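You operate a simulated robot arm through the tools that you are given. There is no shell and no other tool.

The job below is to be done with a simulated robot arm. You get a single attempt, and the scene is never put back.

JOB
Switch the glue warmer off, then stir the blue pot marked glue smooth.
Fine: it stands in the well; use the stick with green handle and lay it back on its rest; put the lid on again; all pots and the black knob stay.

It is judged by the outcome, as a careful person would: the job done as asked, and still so three seconds after it is handed in. It fails if anything else is knocked over, pushed out of place, dropped, spilled or broken. A push-on lid holds only when it is set on centred and level and pressed home; a screw cap is set on level and turned clockwise until tight.

ROBOT AND FRAMES
A 7-joint arm with a fingered hand, fixed in place. Base frame: the origin is on the floor under the middle of its stand, x ahead of it, y to its left, z up. Lengths are in mm, angles in degrees, forces in N, time in s.
It reaches about 1023 mm from its shoulder. Its first joint turns from -166.0 to 166.0 degrees. Payload 4 kg.
The TCP is the grasp point between the finger pads, 30 mm short of the fingertips. In the tool frame z runs along the fingers and y along their closing line. The gripper opens to 104 mm; its body begins 35 mm behind the TCP. The gripper is a hand of 4 fingers: y runs from the thumb to the fingers, the wrist lies at [-15, -113, -190] in the tool frame, and closing takes about 1.5 s.
Orientation is that of the tool frame in the base frame, as a unit quaternion [w, x, y, z]. With the fingers straight down and the wrist toward the robot, the tool's x, y and z point along [0, 1, 0], [1, 0, 0] and [0, 0, -1] of the base frame.

CONTROLS
- The arm moves only by the tool move_arm. Its arguments are lists of equal length, an entry for each row: "angular": the turn, a rotation vector about the tool's x, y, z in degrees, a list of three; "offset": the shift along the tool's x, y, z in mm, a list of three. In form: {"angular": [[rx, ry, rz], ...], "offset": [[tx, ty, tz], ...]}. A call has 1 to 20 rows; each row shifts and turns the commanded pose from where the row before left it, along the tool's axes as they then stand. "fingers" is the finger opening in mm, from 0 to 104, set as the call begins (left out, the last holds). A row lasts 0.2 s, in which the tool goes at most 50 mm and 8.6 degrees; a call with a longer step from one row to the next is refused whole, and so is a gripper value outside its range. Where a pose cannot be reached the arm comes as near as it can. A force on the tool above 40 N (or 10 N above the force at the start of the call, whichever is more), or a blocked arm, ends the call early, and 0.2 s more pass. The fingers move at their own pace (about 153 mm/s each) and stop on an object; they squeeze with about 28 N. The grip force told is the motor's: it shows also when the fingers shut on nothing. Time passes only in rows, and 0.2 s behind the last, so rows that do not move let the fingers close. It gives the time, the measured TCP pose, the force on the tool (base axes), the opening and the grip force at its end, in the units of the frame above (readings bear some noise), with the torque about the TCP (base axes, N m) and any sound that the robot's microphone picked up.
- Cameras (640 x 400 px; columns grow to the right, rows downward): "scene" is fixed at [49.9, -651, 1737]; the picture's right is [0.49, -0.87, 0.00], its down [-0.79, -0.45, -0.41] and it looks along [0.36, 0.20, -0.91] (base axes); focal length 260 px, centre (320, 200). "wrist" rides on the gripper at [61, -92, -131] in the tool frame; the picture's right is [-0.81, 0.28, -0.52], its down [-0.53, -0.71, 0.46] and it looks along [-0.24, 0.64, 0.73] (tool axes); focal length 275 px, centre (320, 200). There is no depth. A picture from a camera that has moved, and an enlarged one, comes with that camera's place and axes in the base frame and with its lens.
- capture(camera): a new picture of that camera. The clock stands still meanwhile.
- set_fingers(index, middle, ring, thumb_bend, thumb_turn): sets how far each is bent, from 0 (flat) to 1 (curled in); at 0.3 the hand is open as for a grip, at 0.7 the pads meet at the TCP. One left out holds its place. A second passes; each finger stops where it meets its share of the squeeze, and holds until it gets a number again. A gripper value or a shape takes the hand back. It gives what a move gives, with no picture; readings hold the bend of each and the force on the fingers (four entries, about 0 where the hand has none), thumb and palm. thumb_turn goes from beside the hand (0) to across from the fingers (1), as for a grip.
- hand_shape(shape): the hand has 4 fingers and takes this shape, open, in about a second: jaw (thumb against the fingers, like two jaws); tri (thumb and two fingers); tip (a fingertip pinch); poke (one finger out to press); point (the index stretched); flat (the hand flat); cup (the hand cupped); fist (a fist). The gripper value then closes the fingers along that shape, each until it touches; the sizes above hold for jaw. It gives what a move gives, with no picture.
- zoom(camera, box): a new picture of the part [left, top, right, bottom] of that camera's present view, enlarged. The clock stands still meanwhile.
- close_job(): hands the job in; it is judged then, once.

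Places have to be worked out from the pictures, the camera data and where the tool is seen. Open the gripper and draw the arm clear of the work before you hand the job in, unless the task says otherwise.

The tools are called after "Emit:" as name(argument=value, ...) on one line, values as JSON. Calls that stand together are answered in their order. move_arm: Moves the arm, as the interface text tells. Its arguments: {"type":"object","properties":{"angular":{"type":"array","items":{"type":"array","items":{"type":"number"}}},"offset":{"type":"array","items":{"type":"array","items":{"type":"number"}}},"fingers":{"type":"number"}},"required":["angular","offset"]} The other tools are called the same way: hand_shape (shape) gives the hand a shape; set_fingers (index, middle, ring, thumb_bend, thumb_turn) moves the fingers one by one; capture (camera) takes a picture; zoom (camera, box) takes an enlarged picture of a part of a camera's view; close_job () hands the job in.

At the start:

```text
time_s: 0.0
tool_pos: [256.2, -467.0, 1405.5]
tool_rot: [0.0, 0.707, 0.707, 0.0]
force: [0.2, 0.3, 0.3]
moment: [0.01, 0.03, 0.02]
finger_gap: 103.6
grip_force: 0.1
shape: jaw
bend: [0.3, 0.3, 0.3, 0.3, 0.98]
finger forces: [0.0, 0.0, 0.0, 0.1, 0.1, 0.1]
```

scene: 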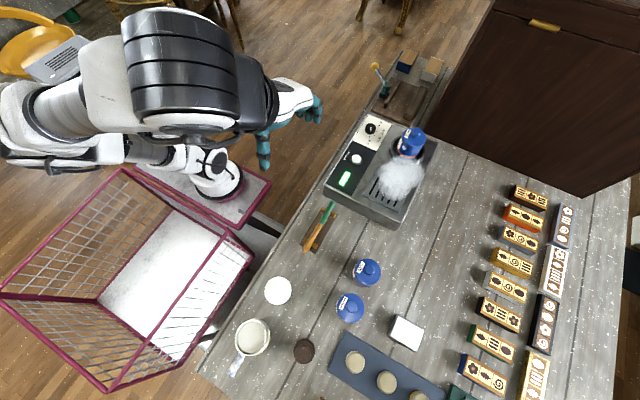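
wrist: 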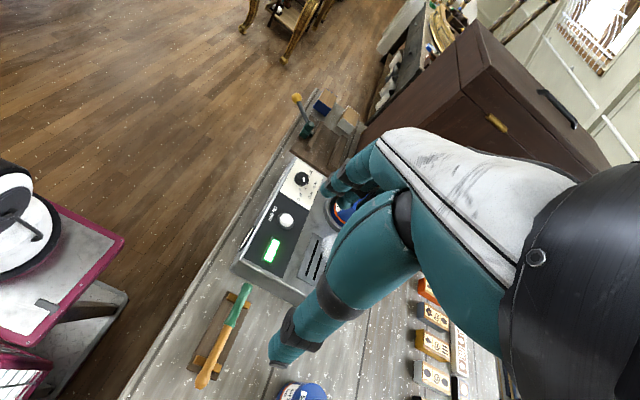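

I start by looking closer at the warmer, the pots and the stick before moving anything.

Emit:
zoom(camera="scene", box=[320, 100, 450, 230])

Emit:
zoom(camera="scene", box=[220, 190, 430, 380])

Emit:
zoom(camera="wrist", box=[180, 80, 400, 400])

```text
3.08 times, centred on (385, 165) of scene
camera zoom: at [49.9, -651.0, 1737.0], right [0.49, -0.87, 0.0], down [-0.79, -0.45, -0.41], along [0.36, 0.2, -0.91], focal length 800 px, centre (120, 308)
```

zoom: 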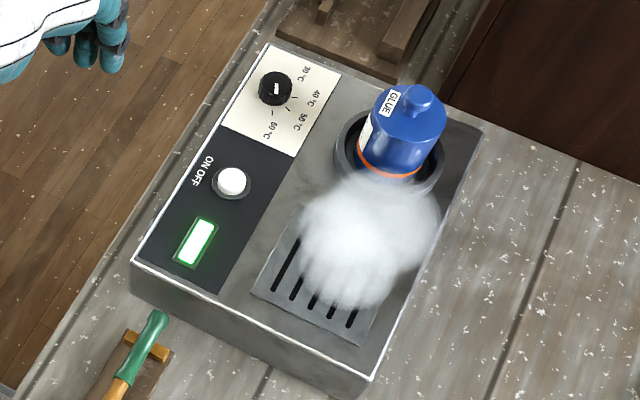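

```text
2.11 times, centred on (325, 285) of scene
camera zoom: at [49.9, -651.0, 1737.0], right [0.49, -0.87, 0.0], down [-0.79, -0.45, -0.41], along [0.36, 0.2, -0.91], focal length 548 px, centre (310, 21)
```

zoom: 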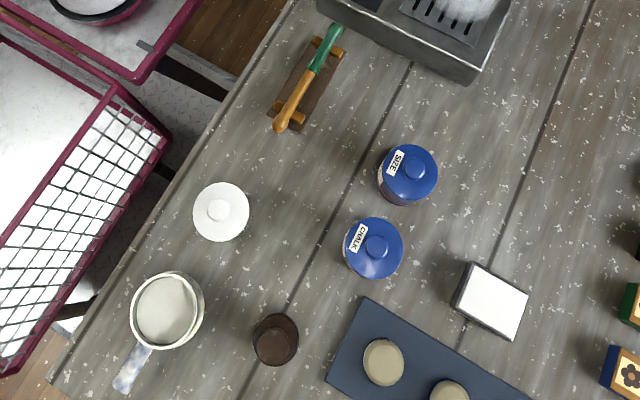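

```text
1.25 times, centred on (290, 240) of wrist
camera zoom: at [165.1, -405.1, 1534.2], right [0.28, -0.81, 0.52], down [-0.71, -0.53, -0.46], along [0.64, -0.24, -0.73], focal length 344 px, centre (358, 150)
```

zoom: 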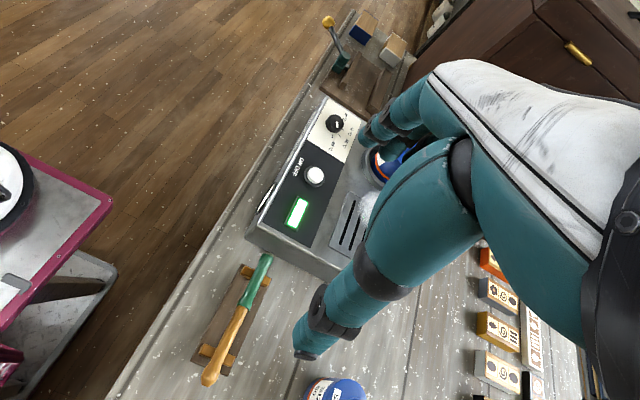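

The white button next to "ON OFF" sits at roughly (525,-522,1000), with the green lamp lit. The green-handled stick lies along x at y≈-515. I'll set the hand to poke, then take pictures to see the finger and the layout better.

Emit:
hand_shape(shape="poke")

Emit:
capture(camera="wrist")

Emit:
capture(camera="scene")

Emit:
zoom(camera="scene", box=[240, 60, 340, 180])

Emit:
zoom(camera="scene", box=[360, 40, 460, 110])

```text
time_s: 0.9
tool_pos: [257.3, -466.3, 1403.9]
tool_rot: [0.0, 0.707, 0.707, 0.0]
force: [-0.9, -0.3, 0.4]
moment: [0.0, -0.03, 0.01]
finger_gap: 0.1
grip_force: 0.2
shape: poke
bend: [0.7, 0.7, 0.99, 1.0, 1.0]
finger forces: [0.0, 0.0, 0.0, 0.0, 0.0, 0.0]
```

```text
taken
camera wrist: at [165.1, -405.1, 1534.2], right [0.28, -0.81, 0.52], down [-0.71, -0.53, -0.46], along [0.64, -0.24, -0.73], focal length 275 px, centre (320, 200)
```

wrist: 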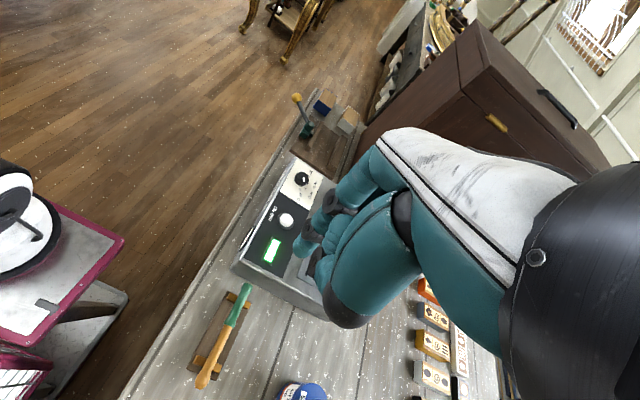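

```text
taken
```

scene: 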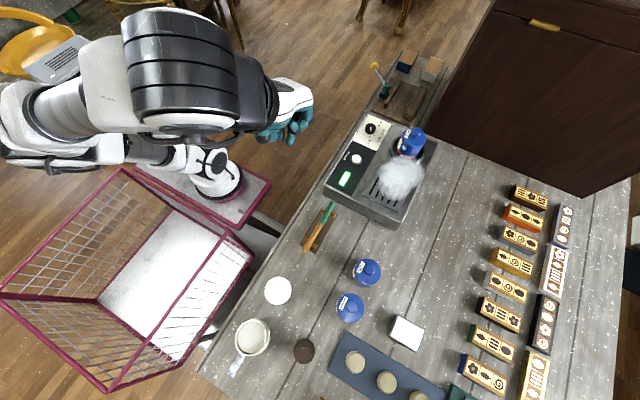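

```text
3.33 times, centred on (290, 120) of scene
camera zoom: at [49.9, -651.0, 1737.0], right [0.49, -0.87, 0.0], down [-0.79, -0.45, -0.41], along [0.36, 0.2, -0.91], focal length 867 px, centre (420, 467)
```

zoom: 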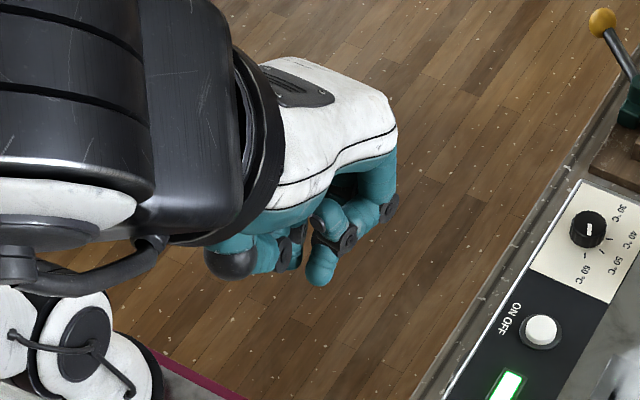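

```text
5.71 times, centred on (410, 75) of scene
camera zoom: at [49.9, -651.0, 1737.0], right [0.49, -0.87, 0.0], down [-0.79, -0.45, -0.41], along [0.36, 0.2, -0.91], focal length 1486 px, centre (-194, 914)
```

zoom: 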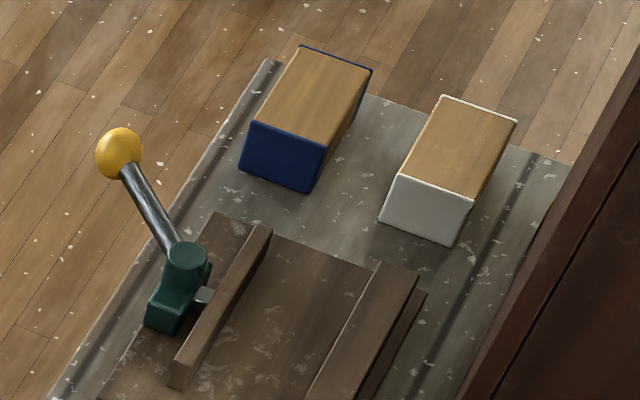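

The far item is a bench clamp, so the green-handled stick on the rest is the only stick. I'll try the "point" shape and see whether it gives a cleaner single fingertip for the button.

Emit:
hand_shape(shape="point")

Emit:
zoom(camera="scene", box=[240, 60, 340, 180])

Emit:
capture(camera="wrist")

```text
time_s: 1.8
tool_pos: [257.1, -466.6, 1404.1]
tool_rot: [0.0, 0.707, 0.707, 0.0]
force: [0.1, -0.2, 0.4]
moment: [0.01, 0.0, 0.01]
finger_gap: 0.2
grip_force: 0.0
shape: point
bend: [0.2, 1.0, 1.0, 0.98, 0.88]
finger forces: [0.0, 0.0, 0.1, 0.1, 0.1, 0.1]
```

```text
3.33 times, centred on (290, 120) of scene
camera zoom: at [49.9, -651.0, 1737.0], right [0.49, -0.87, 0.0], down [-0.79, -0.45, -0.41], along [0.36, 0.2, -0.91], focal length 867 px, centre (420, 467)
```

zoom: 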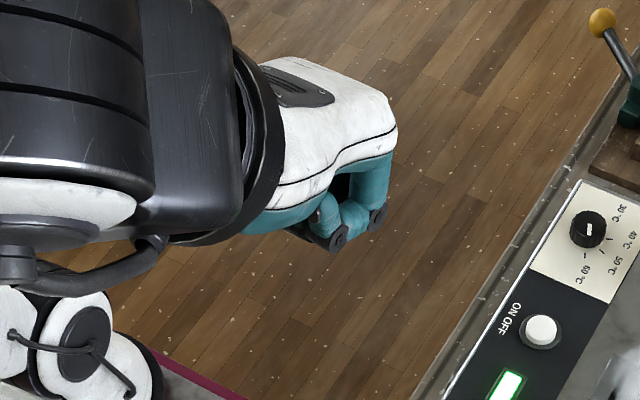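

```text
taken
camera wrist: at [165.1, -405.1, 1534.2], right [0.28, -0.81, 0.52], down [-0.71, -0.53, -0.46], along [0.64, -0.24, -0.73], focal length 275 px, centre (320, 200)
```

wrist: 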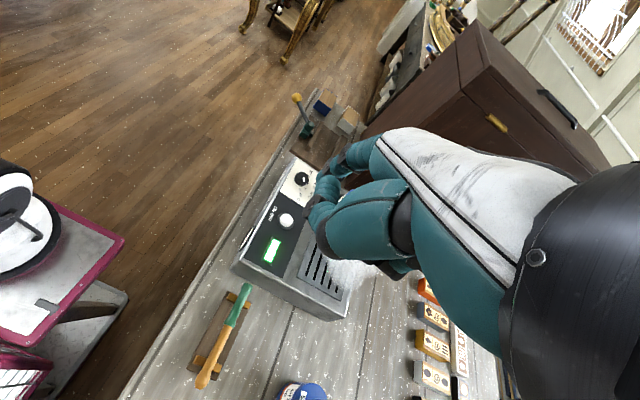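

In the poke shape the fingertip worked out near tool (0,0,30), which is more predictable than point. I'll return to poke and bring the fingertip about 60 mm above the button to refine its place.

Emit:
hand_shape(shape="poke")

Emit:
move_arm(angular=[[0, 0, 0], [0, 0, 0], [0, 0, 0], [0, 0, 0], [0, 0, 0], [0, 0, 0], [0, 0, 0], [0, 0, 0], [0, 0, 0], [0, 0, 0]], offset=[[-5.5, 26.8, 31.4], [-5.5, 26.8, 31.4], [-5.5, 26.8, 31.4], [-5.5, 26.8, 31.4], [-5.5, 26.8, 31.4], [-5.5, 26.8, 31.4], [-5.5, 26.8, 31.4], [-5.5, 26.8, 31.4], [-5.5, 26.8, 31.4], [-5.5, 26.8, 31.4]])

Emit:
capture(camera="wrist")

Emit:
capture(camera="scene")

```text
time_s: 2.7
tool_pos: [257.6, -466.4, 1404.8]
tool_rot: [-0.001, 0.707, 0.707, 0.0]
force: [-0.4, -1.0, -0.8]
moment: [0.0, -0.03, 0.0]
finger_gap: 0.0
grip_force: 0.2
shape: poke
bend: [0.7, 0.7, 0.99, 1.0, 1.0]
finger forces: [0.1, 0.0, 0.1, 0.1, 0.1, 0.0]
```

```text
time_s: 4.9
tool_pos: [523.9, -521.2, 1090.6]
tool_rot: [0.0, 0.707, 0.707, 0.0]
force: [-0.2, -0.1, 0.7]
moment: [0.03, 0.01, 0.0]
finger_gap: 0.0
grip_force: 0.1
shape: poke
bend: [0.7, 0.7, 0.99, 1.0, 1.0]
finger forces: [0.1, 0.0, 0.1, 0.0, 0.0, 0.0]
```

```text
taken
camera wrist: at [432.0, -459.6, 1220.7], right [0.27, -0.81, 0.52], down [-0.71, -0.53, -0.46], along [0.64, -0.24, -0.72], focal length 275 px, centre (320, 200)
```

wrist: 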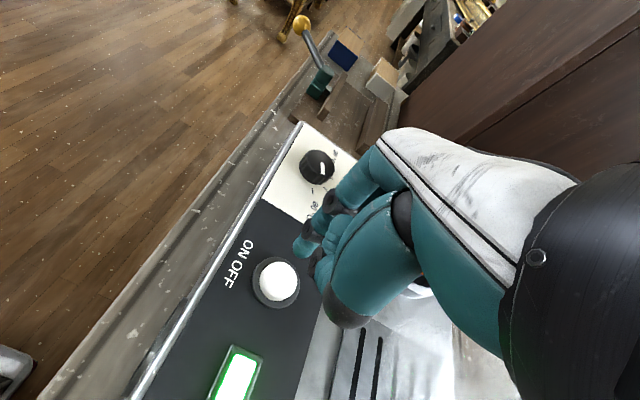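

```text
taken
```

scene: 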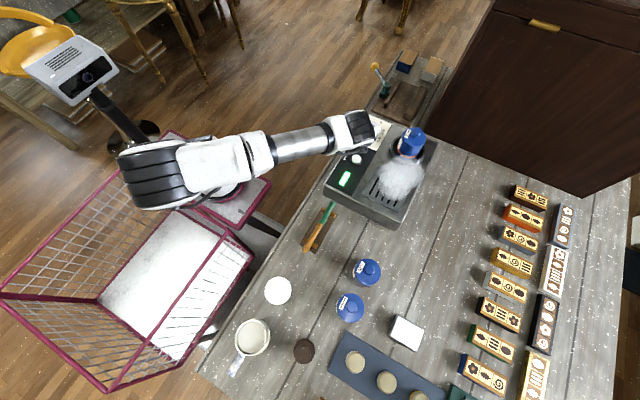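

The button triangulates to about (524,-522,1003), directly under the fingertips. I'll zoom in to see which fingertips are lowest before pressing.

Emit:
zoom(camera="wrist", box=[220, 150, 440, 340])

Emit:
zoom(camera="scene", box=[310, 90, 450, 230])

```text
2.11 times, centred on (330, 245) of wrist
camera zoom: at [432.0, -459.6, 1220.7], right [0.27, -0.81, 0.52], down [-0.71, -0.53, -0.46], along [0.64, -0.24, -0.72], focal length 580 px, centre (299, 105)
```

zoom: 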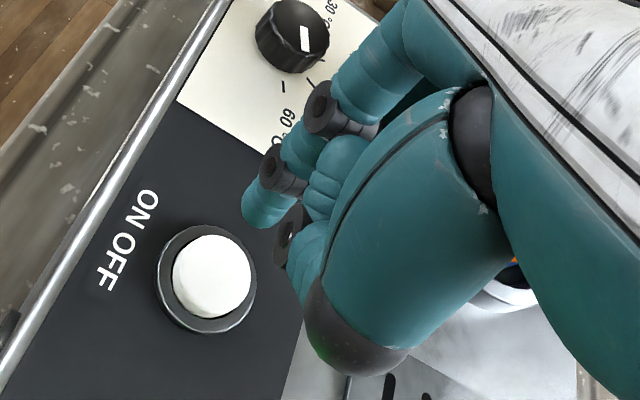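

```text
2.86 times, centred on (380, 160) of scene
camera zoom: at [49.9, -651.0, 1737.0], right [0.49, -0.87, 0.0], down [-0.79, -0.45, -0.41], along [0.36, 0.2, -0.91], focal length 743 px, centre (149, 314)
```

zoom: 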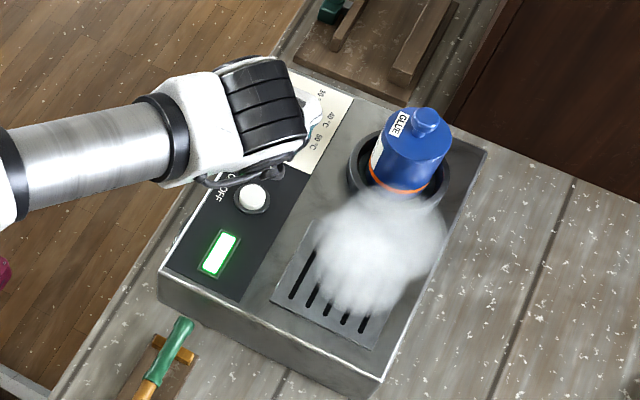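

The index fingertip seems to be about 8 mm toward +y of the TCP. I'll shift 6 mm in -y and lower 40 mm, then look again.

Emit:
move_arm(angular=[[0, 0, 0], [0, 0, 0], [0, 0, 0]], offset=[[-6, 0, 10], [0, 0, 15], [0, 0, 15]])

Emit:
zoom(camera="wrist", box=[200, 150, 440, 360])

Emit:
zoom(camera="scene", box=[310, 90, 450, 230])

```text
time_s: 5.7
tool_pos: [524.4, -527.0, 1050.9]
tool_rot: [0.0, 0.707, 0.707, -0.001]
force: [-0.9, 0.1, -1.1]
moment: [-0.01, -0.01, 0.02]
finger_gap: 0.0
grip_force: 0.0
shape: poke
bend: [0.7, 0.7, 0.99, 1.0, 1.0]
finger forces: [0.1, 0.1, 0.0, 0.1, 0.1, 0.0]
```

```text
1.90 times, centred on (320, 255) of wrist
camera zoom: at [432.8, -465.7, 1180.2], right [0.28, -0.81, 0.52], down [-0.71, -0.53, -0.45], along [0.64, -0.24, -0.72], focal length 524 px, centre (320, 95)
```

zoom: 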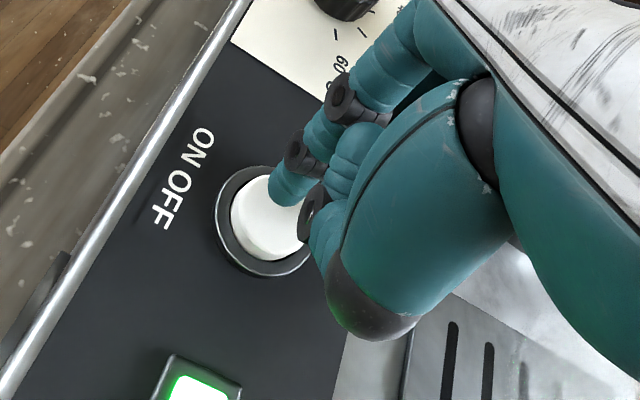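

```text
2.86 times, centred on (380, 160) of scene
camera zoom: at [49.9, -651.0, 1737.0], right [0.49, -0.87, 0.0], down [-0.79, -0.45, -0.41], along [0.36, 0.2, -0.91], focal length 743 px, centre (149, 314)
```

zoom: 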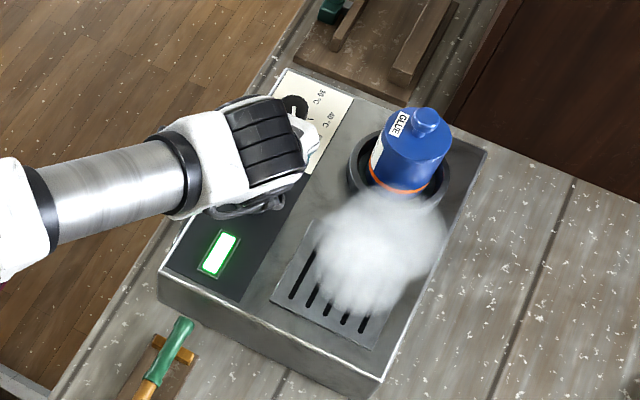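

The fingertip is now about 17 mm above the button's centre. I press down in small steps and watch force and sound.

Emit:
move_arm(angular=[[0, 0, 0], [0, 0, 0], [0, 0, 0], [0, 0, 0], [0, 0, 0]], offset=[[-1, 0, 5], [0, 0, 5], [0, 0, 4], [0, 0, 3], [0, 0, 3]])

Emit:
zoom(camera="wrist", box=[200, 150, 440, 360])

```text
time_s: 6.4
tool_pos: [528.1, -527.9, 1043.9]
tool_rot: [0.006, 0.707, 0.707, 0.002]
force: [-1.5, 3.6, 26.1]
moment: [0.12, 0.01, -0.01]
finger_gap: 0.1
grip_force: 0.1
shape: poke
bend: [0.7, 0.7, 0.99, 1.0, 1.0]
finger forces: [18.6, 7.8, 0.0, 0.0, 0.0, 0.1]
heard: click
stopped in row 3: the force on the tool passed its limit at 45 N (the readings are from after the stop); the commanded pose is now the measured one
```

```text
1.90 times, centred on (320, 255) of wrist
camera zoom: at [434.6, -466.2, 1172.3], right [0.27, -0.81, 0.52], down [-0.71, -0.54, -0.46], along [0.65, -0.25, -0.72], focal length 524 px, centre (320, 95)
```

zoom: 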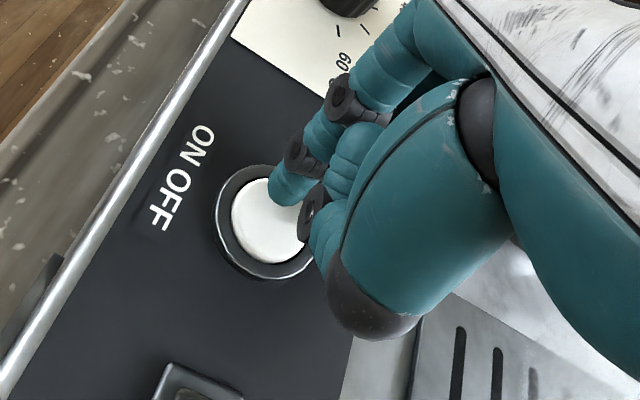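

A click was heard and the green lamp is off. I lift straight up and confirm the lamp stays off.

Emit:
move_arm(angular=[[0, 0, 0], [0, 0, 0], [0, 0, 0], [0, 0, 0], [0, 0, 0], [0, 0, 0]], offset=[[0, 0, -10], [0, 0, -30], [0, 0, -40], [0, 0, -45], [0, 0, -45], [0, 0, -45]])

Emit:
capture(camera="wrist")

Emit:
zoom(camera="scene", box=[310, 90, 450, 230])

```text
time_s: 7.8
tool_pos: [526.6, -528.0, 1255.8]
tool_rot: [0.002, 0.707, 0.707, 0.001]
force: [0.4, -1.0, -0.3]
moment: [0.04, 0.0, 0.01]
finger_gap: 0.0
grip_force: 0.0
shape: poke
bend: [0.7, 0.7, 0.99, 1.0, 1.0]
finger forces: [0.0, 0.1, 0.1, 0.0, 0.0, 0.0]
```

```text
taken
camera wrist: at [434.2, -466.3, 1385.7], right [0.27, -0.81, 0.52], down [-0.71, -0.53, -0.46], along [0.65, -0.24, -0.72], focal length 275 px, centre (320, 200)
```

wrist: 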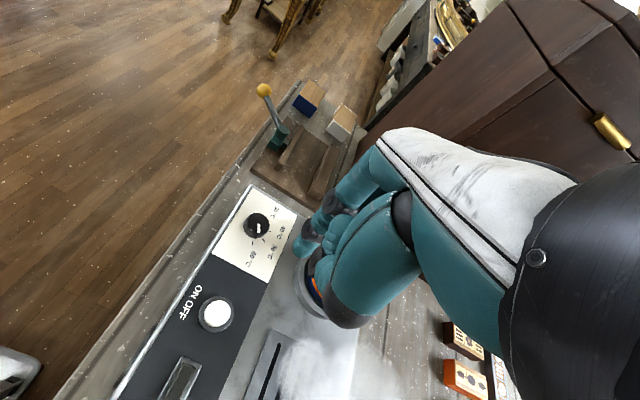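

```text
2.86 times, centred on (380, 160) of scene
camera zoom: at [49.9, -651.0, 1737.0], right [0.49, -0.87, 0.0], down [-0.79, -0.45, -0.41], along [0.36, 0.2, -0.91], focal length 743 px, centre (149, 314)
```

zoom: 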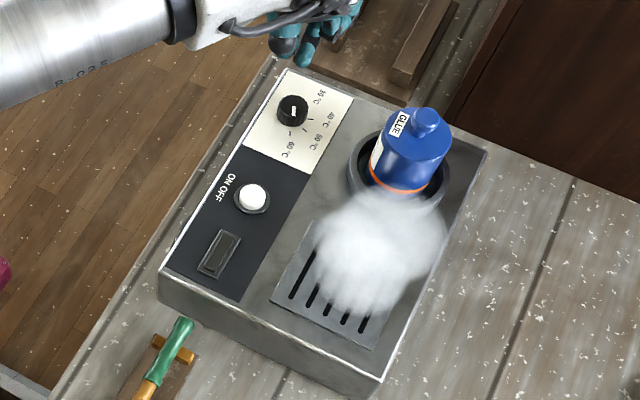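

The lamp stays off. Next I move the hand to the -y side so that the wrist camera sees the glue pot from a second angle.

Emit:
move_arm(angular=[[0, 0, 0], [0, 0, 0], [0, 0, 0], [0, 0, 0], [0, 0, 0]], offset=[[-39, 3, 0], [-39, 3, 0], [-39, 3, 0], [-39, 3, 0], [-39, 3, 0]])

Emit:
capture(camera="wrist")

Emit:
capture(camera="scene")

```text
time_s: 9.0
tool_pos: [539.3, -721.4, 1255.7]
tool_rot: [0.003, 0.707, 0.707, 0.001]
force: [-0.6, -0.3, 0.0]
moment: [0.01, -0.03, 0.0]
finger_gap: 0.0
grip_force: 0.1
shape: poke
bend: [0.7, 0.7, 0.99, 1.0, 1.0]
finger forces: [0.0, 0.0, 0.0, 0.1, 0.0, 0.0]
```

```text
taken
camera wrist: at [447.9, -660.6, 1385.7], right [0.27, -0.81, 0.52], down [-0.71, -0.53, -0.46], along [0.65, -0.25, -0.72], focal length 275 px, centre (320, 200)
```

wrist: 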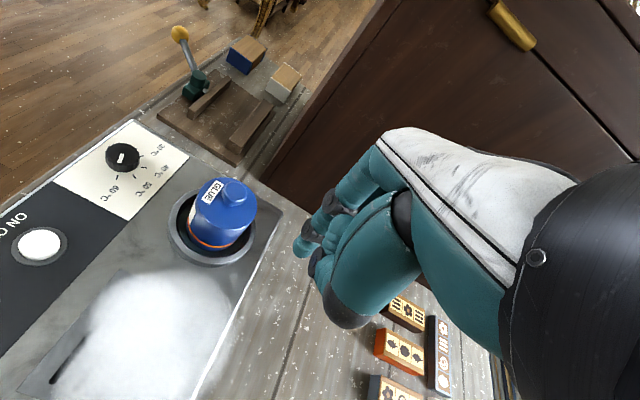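

```text
taken
```

scene: 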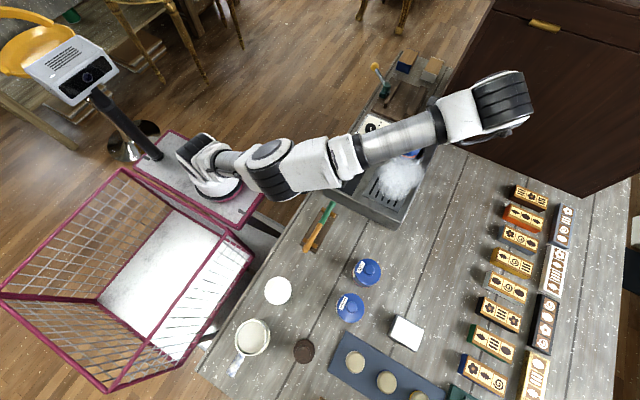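

Emit:
zoom(camera="wrist", box=[140, 140, 320, 300])

```text
2.50 times, centred on (230, 220) of wrist
camera zoom: at [447.9, -660.6, 1385.7], right [0.27, -0.81, 0.52], down [-0.71, -0.53, -0.46], along [0.65, -0.25, -0.72], focal length 688 px, centre (545, 150)
```

zoom: 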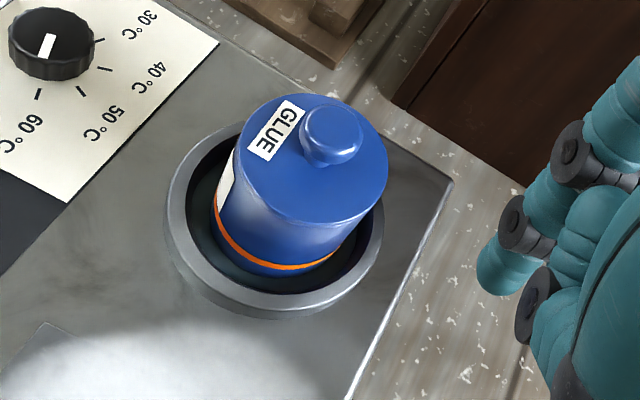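

The lid's top disc triangulates to about (627,-655,1090), diameter about 73 mm with a mushroom knob on top. I'll look at the other pots too, to learn where the lid seam is.

Emit:
zoom(camera="scene", box=[325, 245, 395, 330])

Emit:
zoom(camera="scene", box=[225, 265, 325, 385])

Emit:
zoom(camera="scene", box=[295, 195, 345, 260])

```text
4.71 times, centred on (360, 288) of scene
camera zoom: at [49.9, -651.0, 1737.0], right [0.49, -0.87, 0.0], down [-0.79, -0.45, -0.41], along [0.36, 0.2, -0.91], focal length 1224 px, centre (132, -212)
```

zoom: 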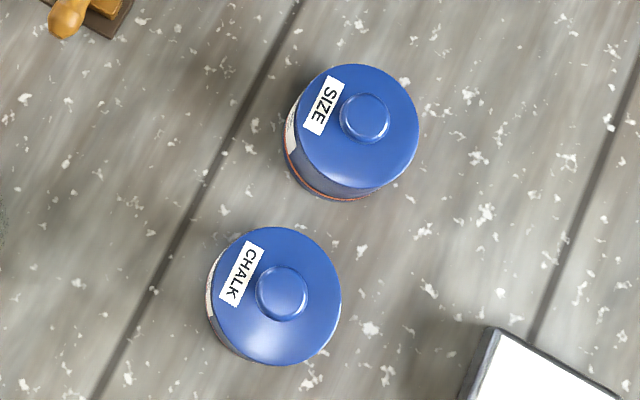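

```text
3.33 times, centred on (275, 325) of scene
camera zoom: at [49.9, -651.0, 1737.0], right [0.49, -0.87, 0.0], down [-0.79, -0.45, -0.41], along [0.36, 0.2, -0.91], focal length 867 px, centre (470, -217)
```

zoom: 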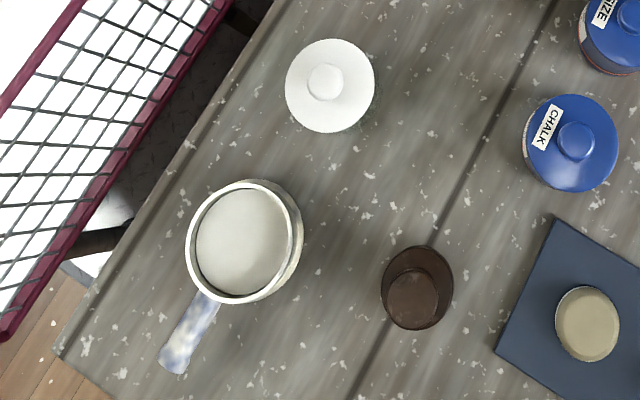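

```text
6.15 times, centred on (320, 228) of scene
camera zoom: at [49.9, -651.0, 1737.0], right [0.49, -0.87, 0.0], down [-0.79, -0.45, -0.41], along [0.36, 0.2, -0.91], focal length 1600 px, centre (320, 31)
```

zoom: 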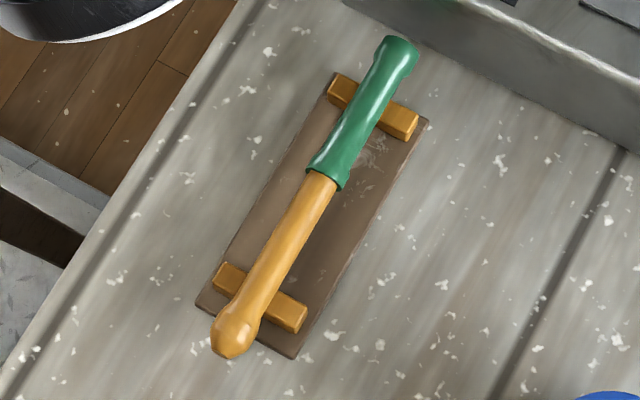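

The blue lid has a mushroom knob at about (627,-656), top near z≈1118. I'll form the "tri" grip (thumb and two fingers), move back above the pot and check how the fingers sit.

Emit:
hand_shape(shape="tri")

Emit:
move_arm(angular=[[0, 0, 0], [0, 0, 0], [0, 0, 0]], offset=[[22, 29, 0], [22, 29, 0], [22, 29, 0]])

Emit:
capture(camera="wrist")

Emit:
capture(camera="scene")

```text
time_s: 9.9
tool_pos: [540.5, -722.7, 1255.5]
tool_rot: [0.002, 0.707, 0.707, 0.002]
force: [-0.1, -0.3, -0.1]
moment: [0.01, 0.01, 0.0]
finger_gap: 103.5
grip_force: 0.0
shape: tri
bend: [0.3, 0.3, 0.99, 0.3, 0.98]
finger forces: [0.0, 0.1, 0.1, 0.1, 0.1, 0.1]
```

```text
time_s: 10.7
tool_pos: [627.9, -657.7, 1256.6]
tool_rot: [0.003, 0.707, 0.707, 0.001]
force: [-0.8, -0.9, -0.5]
moment: [0.02, -0.02, 0.0]
finger_gap: 103.9
grip_force: 0.0
shape: tri
bend: [0.3, 0.3, 0.99, 0.3, 0.98]
finger forces: [0.1, 0.0, 0.1, 0.0, 0.0, 0.0]
```

```text
taken
camera wrist: at [534.9, -596.0, 1385.8], right [0.27, -0.81, 0.52], down [-0.71, -0.53, -0.46], along [0.65, -0.25, -0.72], focal length 275 px, centre (320, 200)
```

wrist: 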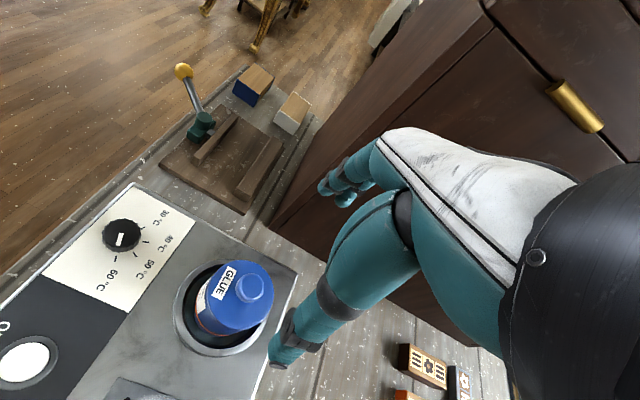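

```text
taken
```

scene: 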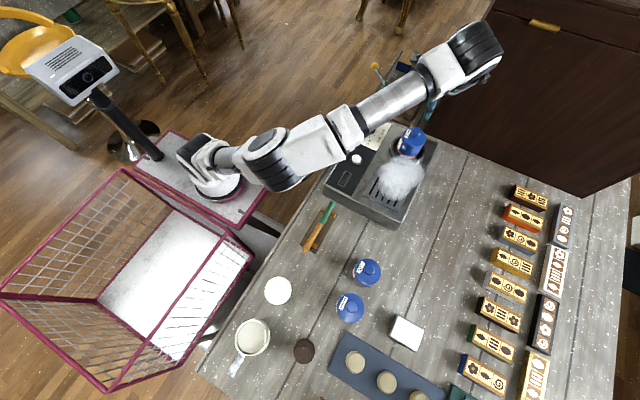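

Now the pot is well visible from a third viewpoint. I zoom in to fix the knob position precisely.

Emit:
zoom(camera="wrist", box=[150, 230, 320, 380])

```text
2.67 times, centred on (235, 305) of wrist
camera zoom: at [534.9, -596.0, 1385.8], right [0.27, -0.81, 0.52], down [-0.71, -0.53, -0.46], along [0.65, -0.25, -0.72], focal length 734 px, centre (547, -80)
```

zoom: 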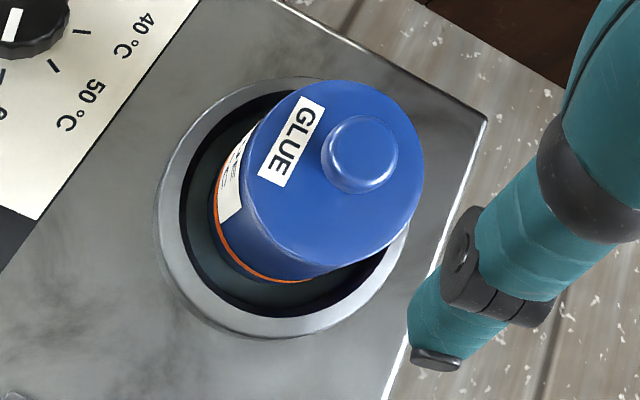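

The three views agree on the lid axis at (628,-652.5), disc z≈1089, knob top z≈1112. I lower to TCP z≈1150 with the fingers narrowed to 60 mm and check alignment.

Emit:
move_arm(angular=[[0, 0, 0], [0, 0, 0], [0, 0, 0], [0, 0, 0]], offset=[[4.7, 0.6, 27], [0, 0, 27], [0, 0, 27], [0, 0, 25]], fingers=60)

Emit:
capture(camera="wrist")

Emit:
zoom(camera="scene", box=[350, 50, 490, 190])

```text
time_s: 11.7
tool_pos: [628.4, -652.7, 1150.3]
tool_rot: [0.003, 0.707, 0.707, 0.001]
force: [0.2, 0.1, -0.3]
moment: [0.01, 0.0, 0.02]
finger_gap: 60.3
grip_force: 0.0
shape: tri
bend: [0.74, 0.41, 0.99, 0.66, 1.0]
finger forces: [0.0, 0.0, 0.0, 0.1, 0.1, 0.0]
```

```text
taken
camera wrist: at [536.6, -590.8, 1279.1], right [0.27, -0.81, 0.52], down [-0.71, -0.53, -0.46], along [0.65, -0.25, -0.72], focal length 275 px, centre (320, 200)
```

wrist: 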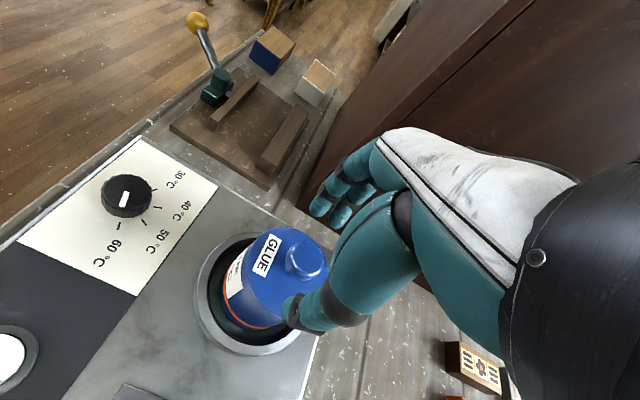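

```text
2.86 times, centred on (420, 120) of scene
camera zoom: at [49.9, -651.0, 1737.0], right [0.49, -0.87, 0.0], down [-0.79, -0.45, -0.41], along [0.36, 0.2, -0.91], focal length 743 px, centre (34, 429)
```

zoom: 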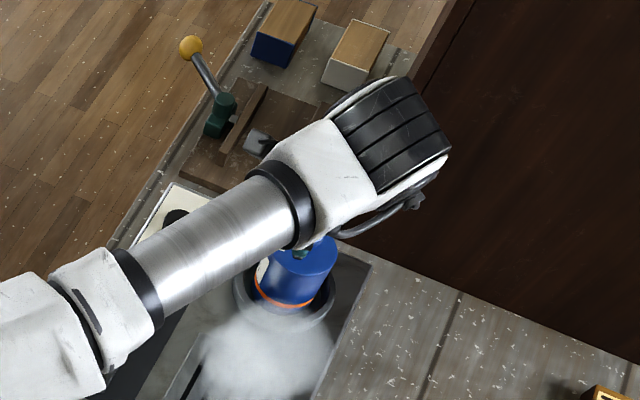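

The fingers straddle the knob symmetrically. I lower 20 mm with steady 60 mm opening and check the readings before closing.

Emit:
move_arm(angular=[[0, 0, 0], [0, 0, 0], [0, 0, 0]], offset=[[0, 0, 10], [0, 0, 10], [0, 0, 0]])

Emit:
zoom(camera="wrist", box=[200, 160, 420, 380])

```text
time_s: 12.5
tool_pos: [629.0, -651.8, 1132.0]
tool_rot: [0.003, 0.707, 0.707, 0.0]
force: [0.0, 0.4, -0.8]
moment: [0.0, -0.01, -0.02]
finger_gap: 60.3
grip_force: 0.1
shape: tri
bend: [0.74, 0.41, 0.99, 0.66, 1.0]
finger forces: [0.0, 0.1, 0.1, 0.1, 0.1, 0.0]
```

```text
1.82 times, centred on (310, 270) of wrist
camera zoom: at [536.7, -590.7, 1259.9], right [0.27, -0.81, 0.52], down [-0.71, -0.53, -0.46], along [0.65, -0.25, -0.72], focal length 500 px, centre (338, 73)
```

zoom: 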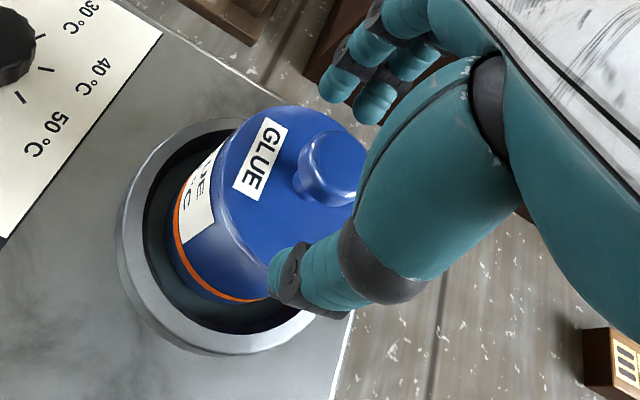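

The knob is nearly centred between thumb and fingers, with the tips just below the knob's top. I shift 2 mm, lower 3 mm, then close on the knob.

Emit:
move_arm(angular=[[0, 0, 0], [0, 0, 0]], offset=[[0, 2, 3], [0, 0, 0]])

Emit:
move_arm(angular=[[0, 0, 0], [0, 0, 0], [0, 0, 0], [0, 0, 0], [0, 0, 0], [0, 0, 0], [0, 0, 0]], offset=[[0, 0, 0], [0, 0, 0], [0, 0, 0], [0, 0, 0], [0, 0, 0], [0, 0, 0], [0, 0, 0]], fingers=0)

Emit:
zoom(camera="wrist", box=[200, 160, 420, 380])

```text
time_s: 13.1
tool_pos: [630.4, -651.9, 1127.6]
tool_rot: [0.003, 0.707, 0.707, 0.002]
force: [-0.7, -0.2, 0.2]
moment: [0.0, 0.02, -0.03]
finger_gap: 60.4
grip_force: 0.1
shape: tri
bend: [0.74, 0.41, 0.99, 0.66, 1.0]
finger forces: [0.1, 0.0, 0.0, 0.0, 0.0, 0.0]
```

```text
time_s: 14.7
tool_pos: [630.5, -651.5, 1128.4]
tool_rot: [0.003, 0.707, 0.707, 0.001]
force: [0.1, -0.2, -0.3]
moment: [-0.04, 0.03, 0.01]
finger_gap: 19.0
grip_force: 28.5
shape: tri
bend: [0.73, 0.57, 1.0, 0.74, 1.0]
finger forces: [10.2, 12.0, 0.0, 0.0, 25.0, 0.0]
heard: snap
```

```text
1.82 times, centred on (310, 270) of wrist
camera zoom: at [538.3, -590.7, 1257.1], right [0.27, -0.81, 0.52], down [-0.71, -0.53, -0.46], along [0.65, -0.25, -0.72], focal length 500 px, centre (338, 73)
```

zoom: 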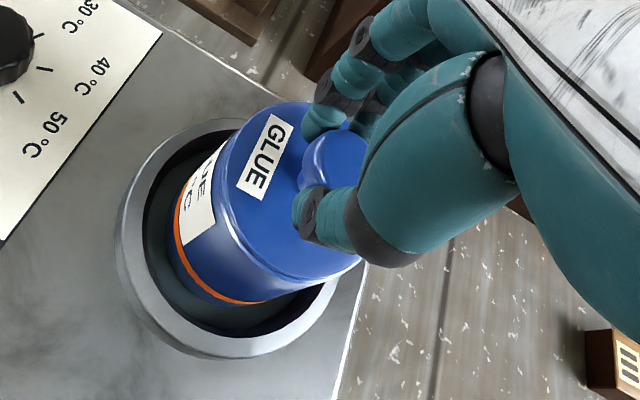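

A snap was heard, probably the push-on lid popping loose as the fingers squeezed under the knob. I lift gently 25 mm and check that the pot stays in the well.

Emit:
move_arm(angular=[[0, 0, 0], [0, 0, 0], [0, 0, 0], [0, 0, 0], [0, 0, 0]], offset=[[0, 0, -3], [0, 0, -4], [0, 0, -6], [0, 0, -6], [0, 0, -6]])

Emit:
capture(camera="wrist")

Emit:
zoom(camera="scene", box=[350, 50, 490, 190])

```text
time_s: 15.9
tool_pos: [631.1, -651.5, 1152.4]
tool_rot: [0.001, 0.707, 0.707, 0.001]
force: [0.4, 0.0, -0.1]
moment: [-0.02, -0.02, 0.01]
finger_gap: 18.2
grip_force: 27.6
shape: tri
bend: [0.74, 0.57, 1.0, 0.77, 1.0]
finger forces: [9.3, 15.0, 0.1, 0.1, 21.9, 0.0]
```

```text
taken
camera wrist: at [538.5, -590.7, 1282.2], right [0.27, -0.81, 0.52], down [-0.71, -0.53, -0.46], along [0.65, -0.25, -0.72], focal length 275 px, centre (320, 200)
```

wrist: 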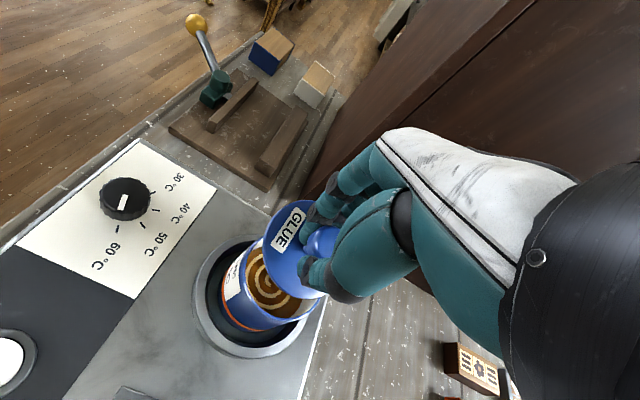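

```text
2.86 times, centred on (420, 120) of scene
camera zoom: at [49.9, -651.0, 1737.0], right [0.49, -0.87, 0.0], down [-0.79, -0.45, -0.41], along [0.36, 0.2, -0.91], focal length 743 px, centre (34, 429)
```

zoom: 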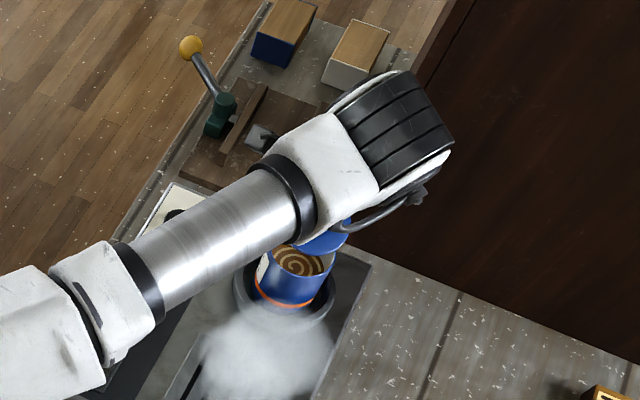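

The lid is off level, the pot stayed, and the glue shows an unmixed swirl. I raise the lid and carry it to the free table area near (330,-790).

Emit:
move_arm(angular=[[0, 0, 0], [0, 0, 0], [0, 0, 0], [0, 0, 0], [0, 0, 0], [0, 0, 0], [0, 0, 0], [0, 0, 0], [0, 0, 0], [0, 0, 0], [0, 0, 0], [0, 0, 0]], offset=[[0, 0, -20], [0, 0, -30], [0, 0, -30], [-14, -30, 0], [-14, -30, 0], [-14, -30, 0], [-14, -30, 0], [-14, -30, 0], [-14, -30, 0], [-14, -30, 0], [-14, -30, 0], [-14, -30, 0]])

Emit:
capture(camera="wrist")

Emit:
capture(camera="scene")

```text
time_s: 18.5
tool_pos: [362.5, -777.5, 1232.1]
tool_rot: [0.002, 0.707, 0.707, 0.0]
force: [0.3, 0.0, -0.9]
moment: [-0.03, 0.03, -0.01]
finger_gap: 18.2
grip_force: 28.2
shape: tri
bend: [0.74, 0.57, 1.0, 0.77, 1.0]
finger forces: [8.8, 14.8, 0.0, 0.0, 20.6, 0.0]
```

```text
taken
camera wrist: at [269.2, -716.2, 1361.4], right [0.27, -0.81, 0.52], down [-0.71, -0.53, -0.46], along [0.65, -0.24, -0.72], focal length 275 px, centre (320, 200)
```

wrist: 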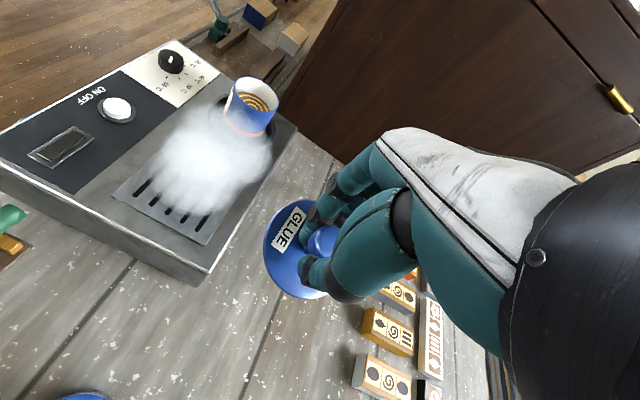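

```text
taken
```

scene: 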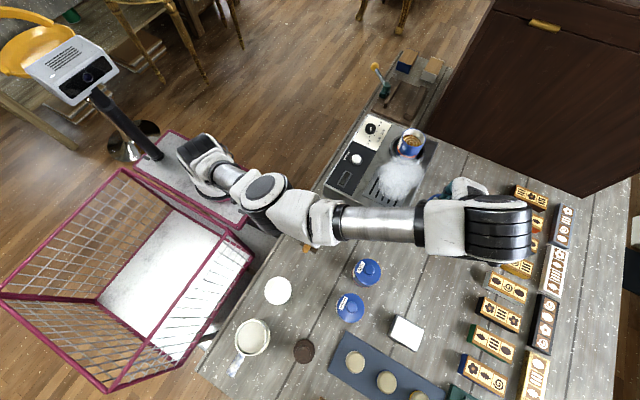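

The lid hangs level and the table below is free. I zoom to get the table height from the warmer's lower corner before lowering.

Emit:
zoom(camera="wrist", box=[120, 200, 320, 325])

Emit:
zoom(camera="scene", box=[340, 180, 440, 242])

```text
3.20 times, centred on (220, 262) of wrist
camera zoom: at [269.2, -716.2, 1361.4], right [0.27, -0.81, 0.52], down [-0.71, -0.53, -0.46], along [0.65, -0.24, -0.72], focal length 881 px, centre (640, 0)
```

zoom: 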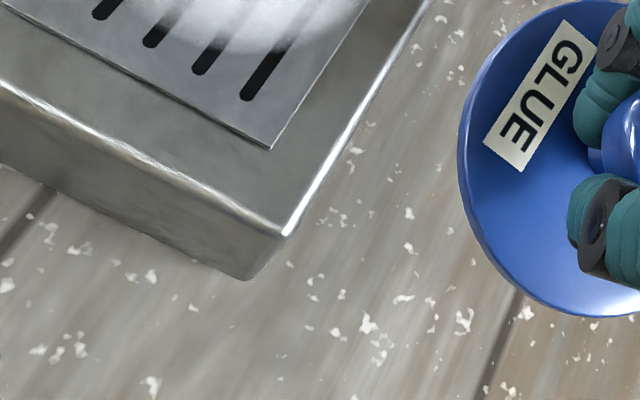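

```text
6.40 times, centred on (390, 211) of scene
camera zoom: at [49.9, -651.0, 1737.0], right [0.49, -0.87, 0.0], down [-0.79, -0.45, -0.41], along [0.36, 0.2, -0.91], focal length 1664 px, centre (-128, 130)
```

zoom: 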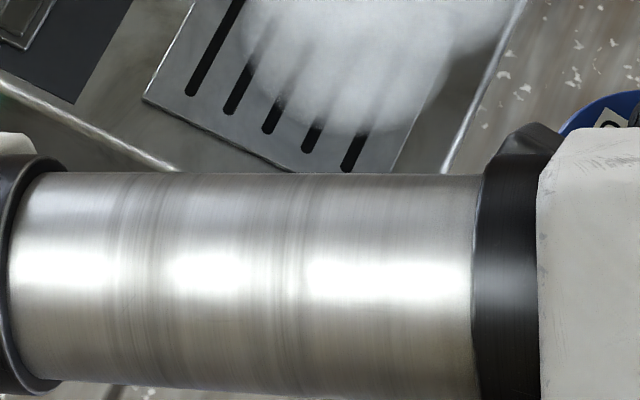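

The table top works out at z≈921–934. I shift the lid to (330,-800), clear of the warmer's corner, and descend in stages, watching force.

Emit:
move_arm(angular=[[0, 0, 0], [0, 0, 0], [0, 0, 0], [0, 0, 0], [0, 0, 0], [0, 0, 0], [0, 0, 0]], offset=[[-22, -32, 0], [0, 0, 40], [0, 0, 40], [0, 0, 40], [0, 0, 40], [0, 0, 40], [0, 0, 25]])

Emit:
capture(camera="wrist")

Emit:
capture(camera="scene")

```text
time_s: 20.1
tool_pos: [331.0, -788.6, 1005.2]
tool_rot: [0.002, 0.707, 0.707, 0.002]
force: [-0.6, 0.3, 0.0]
moment: [-0.03, 0.03, 0.01]
finger_gap: 19.0
grip_force: 28.0
shape: tri
bend: [0.74, 0.57, 1.0, 0.78, 1.0]
finger forces: [9.3, 15.0, 0.0, 0.0, 17.5, 0.0]
out of reach, approached as far as the arm can: row 1
```

```text
taken
camera wrist: at [238.1, -727.4, 1135.0], right [0.27, -0.81, 0.52], down [-0.71, -0.53, -0.46], along [0.65, -0.25, -0.72], focal length 275 px, centre (320, 200)
```

wrist: 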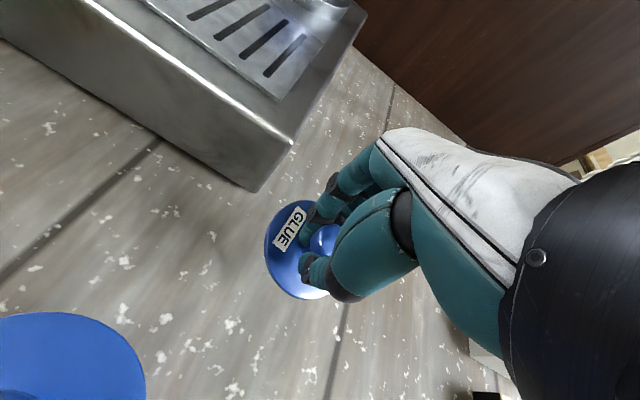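

```text
taken
```

scene: 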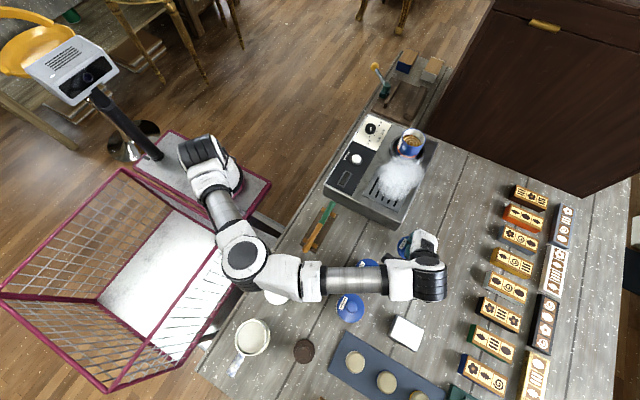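

Table z≈927 by this view; the lid is about 25 mm above it. I lower in small steps until touch.

Emit:
move_arm(angular=[[0, 0, 0], [0, 0, 0], [0, 0, 0], [0, 0, 0]], offset=[[0, 0, 6], [0, 0, 5], [0, 0, 3], [0, 0, 2]])

Emit:
zoom(camera="wrist", box=[220, 160, 400, 320])

```text
time_s: 21.1
tool_pos: [330.3, -789.0, 989.3]
tool_rot: [0.003, 0.707, 0.707, 0.002]
force: [-0.4, 1.1, -0.2]
moment: [0.03, -0.03, -0.02]
finger_gap: 18.7
grip_force: 28.1
shape: tri
bend: [0.74, 0.57, 1.0, 0.78, 1.0]
finger forces: [9.4, 14.9, 0.1, 0.0, 17.5, 0.0]
```

```text
2.50 times, centred on (310, 240) of wrist
camera zoom: at [238.1, -727.8, 1119.2], right [0.27, -0.81, 0.52], down [-0.71, -0.53, -0.46], along [0.65, -0.25, -0.72], focal length 688 px, centre (345, 100)
```

zoom: 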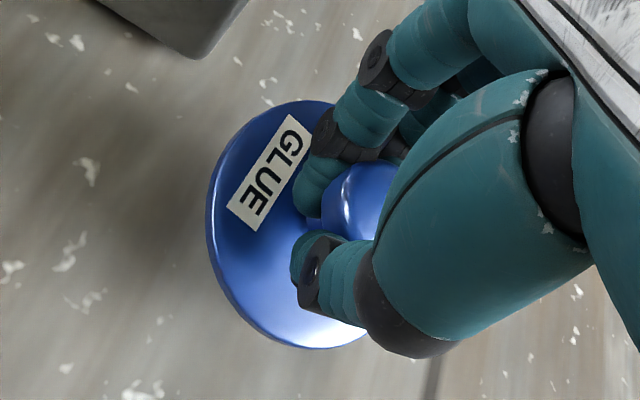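

No contact yet and the lid hangs level. I keep lowering in 3 mm steps.

Emit:
move_arm(angular=[[0, 0, 0], [0, 0, 0], [0, 0, 0], [0, 0, 0]], offset=[[0, 0, 3], [0, 0, 2], [0, 0, 2], [0, 0, 2]])

```text
time_s: 22.1
tool_pos: [331.4, -789.7, 981.3]
tool_rot: [0.003, 0.707, 0.707, 0.002]
force: [-0.1, -0.3, -0.7]
moment: [0.02, -0.02, 0.03]
finger_gap: 18.9
grip_force: 27.8
shape: tri
bend: [0.74, 0.57, 1.0, 0.78, 1.0]
finger forces: [9.3, 14.9, 0.0, 0.1, 17.4, 0.0]
```

Still free at TCP z=981. Continuing down in 2 mm steps.

Emit:
move_arm(angular=[[0, 0, 0], [0, 0, 0], [0, 0, 0], [0, 0, 0]], offset=[[0, 0, 2], [0, 0, 2], [0, 0, 2], [0, 0, 1.5]])

Emit:
zoom(camera="wrist", box=[220, 160, 400, 320])

```text
time_s: 23.1
tool_pos: [330.1, -789.4, 974.5]
tool_rot: [0.003, 0.707, 0.707, 0.0]
force: [-0.1, 0.2, 0.0]
moment: [0.04, -0.02, -0.02]
finger_gap: 18.7
grip_force: 28.3
shape: tri
bend: [0.74, 0.57, 1.0, 0.78, 1.0]
finger forces: [9.5, 14.8, 0.1, 0.0, 17.4, 0.0]
```

```text
2.50 times, centred on (310, 240) of wrist
camera zoom: at [238.3, -728.1, 1102.8], right [0.27, -0.81, 0.52], down [-0.71, -0.53, -0.46], along [0.65, -0.25, -0.72], focal length 688 px, centre (345, 100)
```

zoom: 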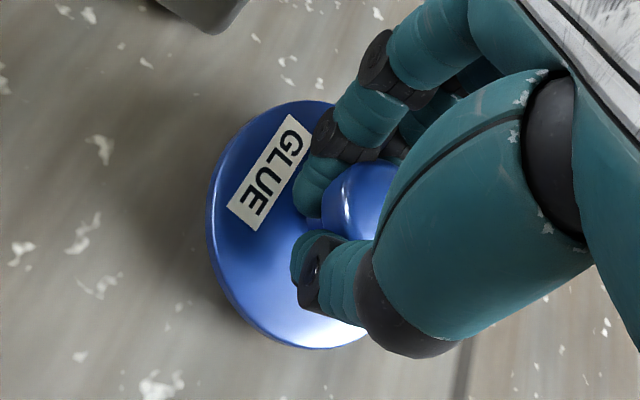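

The lid's shadow is drawing in but there is no contact. Continuing down in 2 mm steps.

Emit:
move_arm(angular=[[0, 0, 0], [0, 0, 0], [0, 0, 0]], offset=[[0, 0, 2], [0, 0, 2], [0, 0, 1]])

Emit:
move_arm(angular=[[0, 0, 0], [0, 0, 0], [0, 0, 0]], offset=[[0, 0, 1.5], [0, 0, 1.5], [0, 0, 1]])

Emit:
zoom(camera="wrist", box=[220, 160, 400, 320])

```text
time_s: 23.9
tool_pos: [330.0, -790.9, 968.7]
tool_rot: [0.003, 0.707, 0.707, 0.001]
force: [-0.3, -0.3, -0.9]
moment: [0.0, -0.02, 0.02]
finger_gap: 18.2
grip_force: 28.3
shape: tri
bend: [0.74, 0.59, 1.0, 0.8, 1.0]
finger forces: [18.5, 13.7, 0.1, 0.1, 18.9, 0.0]
```

```text
time_s: 24.7
tool_pos: [331.0, -788.7, 966.2]
tool_rot: [0.003, 0.707, 0.707, 0.001]
force: [-0.6, 2.4, 9.8]
moment: [-0.16, -0.13, 0.03]
finger_gap: 18.7
grip_force: 27.7
shape: tri
bend: [0.74, 0.59, 1.0, 0.8, 1.0]
finger forces: [19.7, 14.4, 0.0, 0.1, 27.8, 0.0]
```

```text
2.50 times, centred on (310, 240) of wrist
camera zoom: at [238.6, -727.6, 1094.7], right [0.27, -0.81, 0.52], down [-0.71, -0.53, -0.46], along [0.65, -0.25, -0.72], focal length 688 px, centre (345, 100)
```

zoom: 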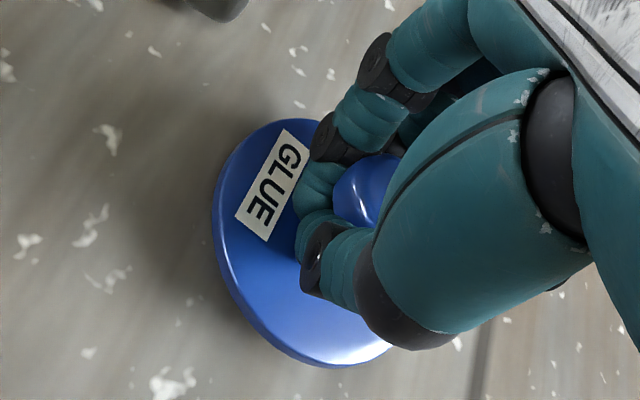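

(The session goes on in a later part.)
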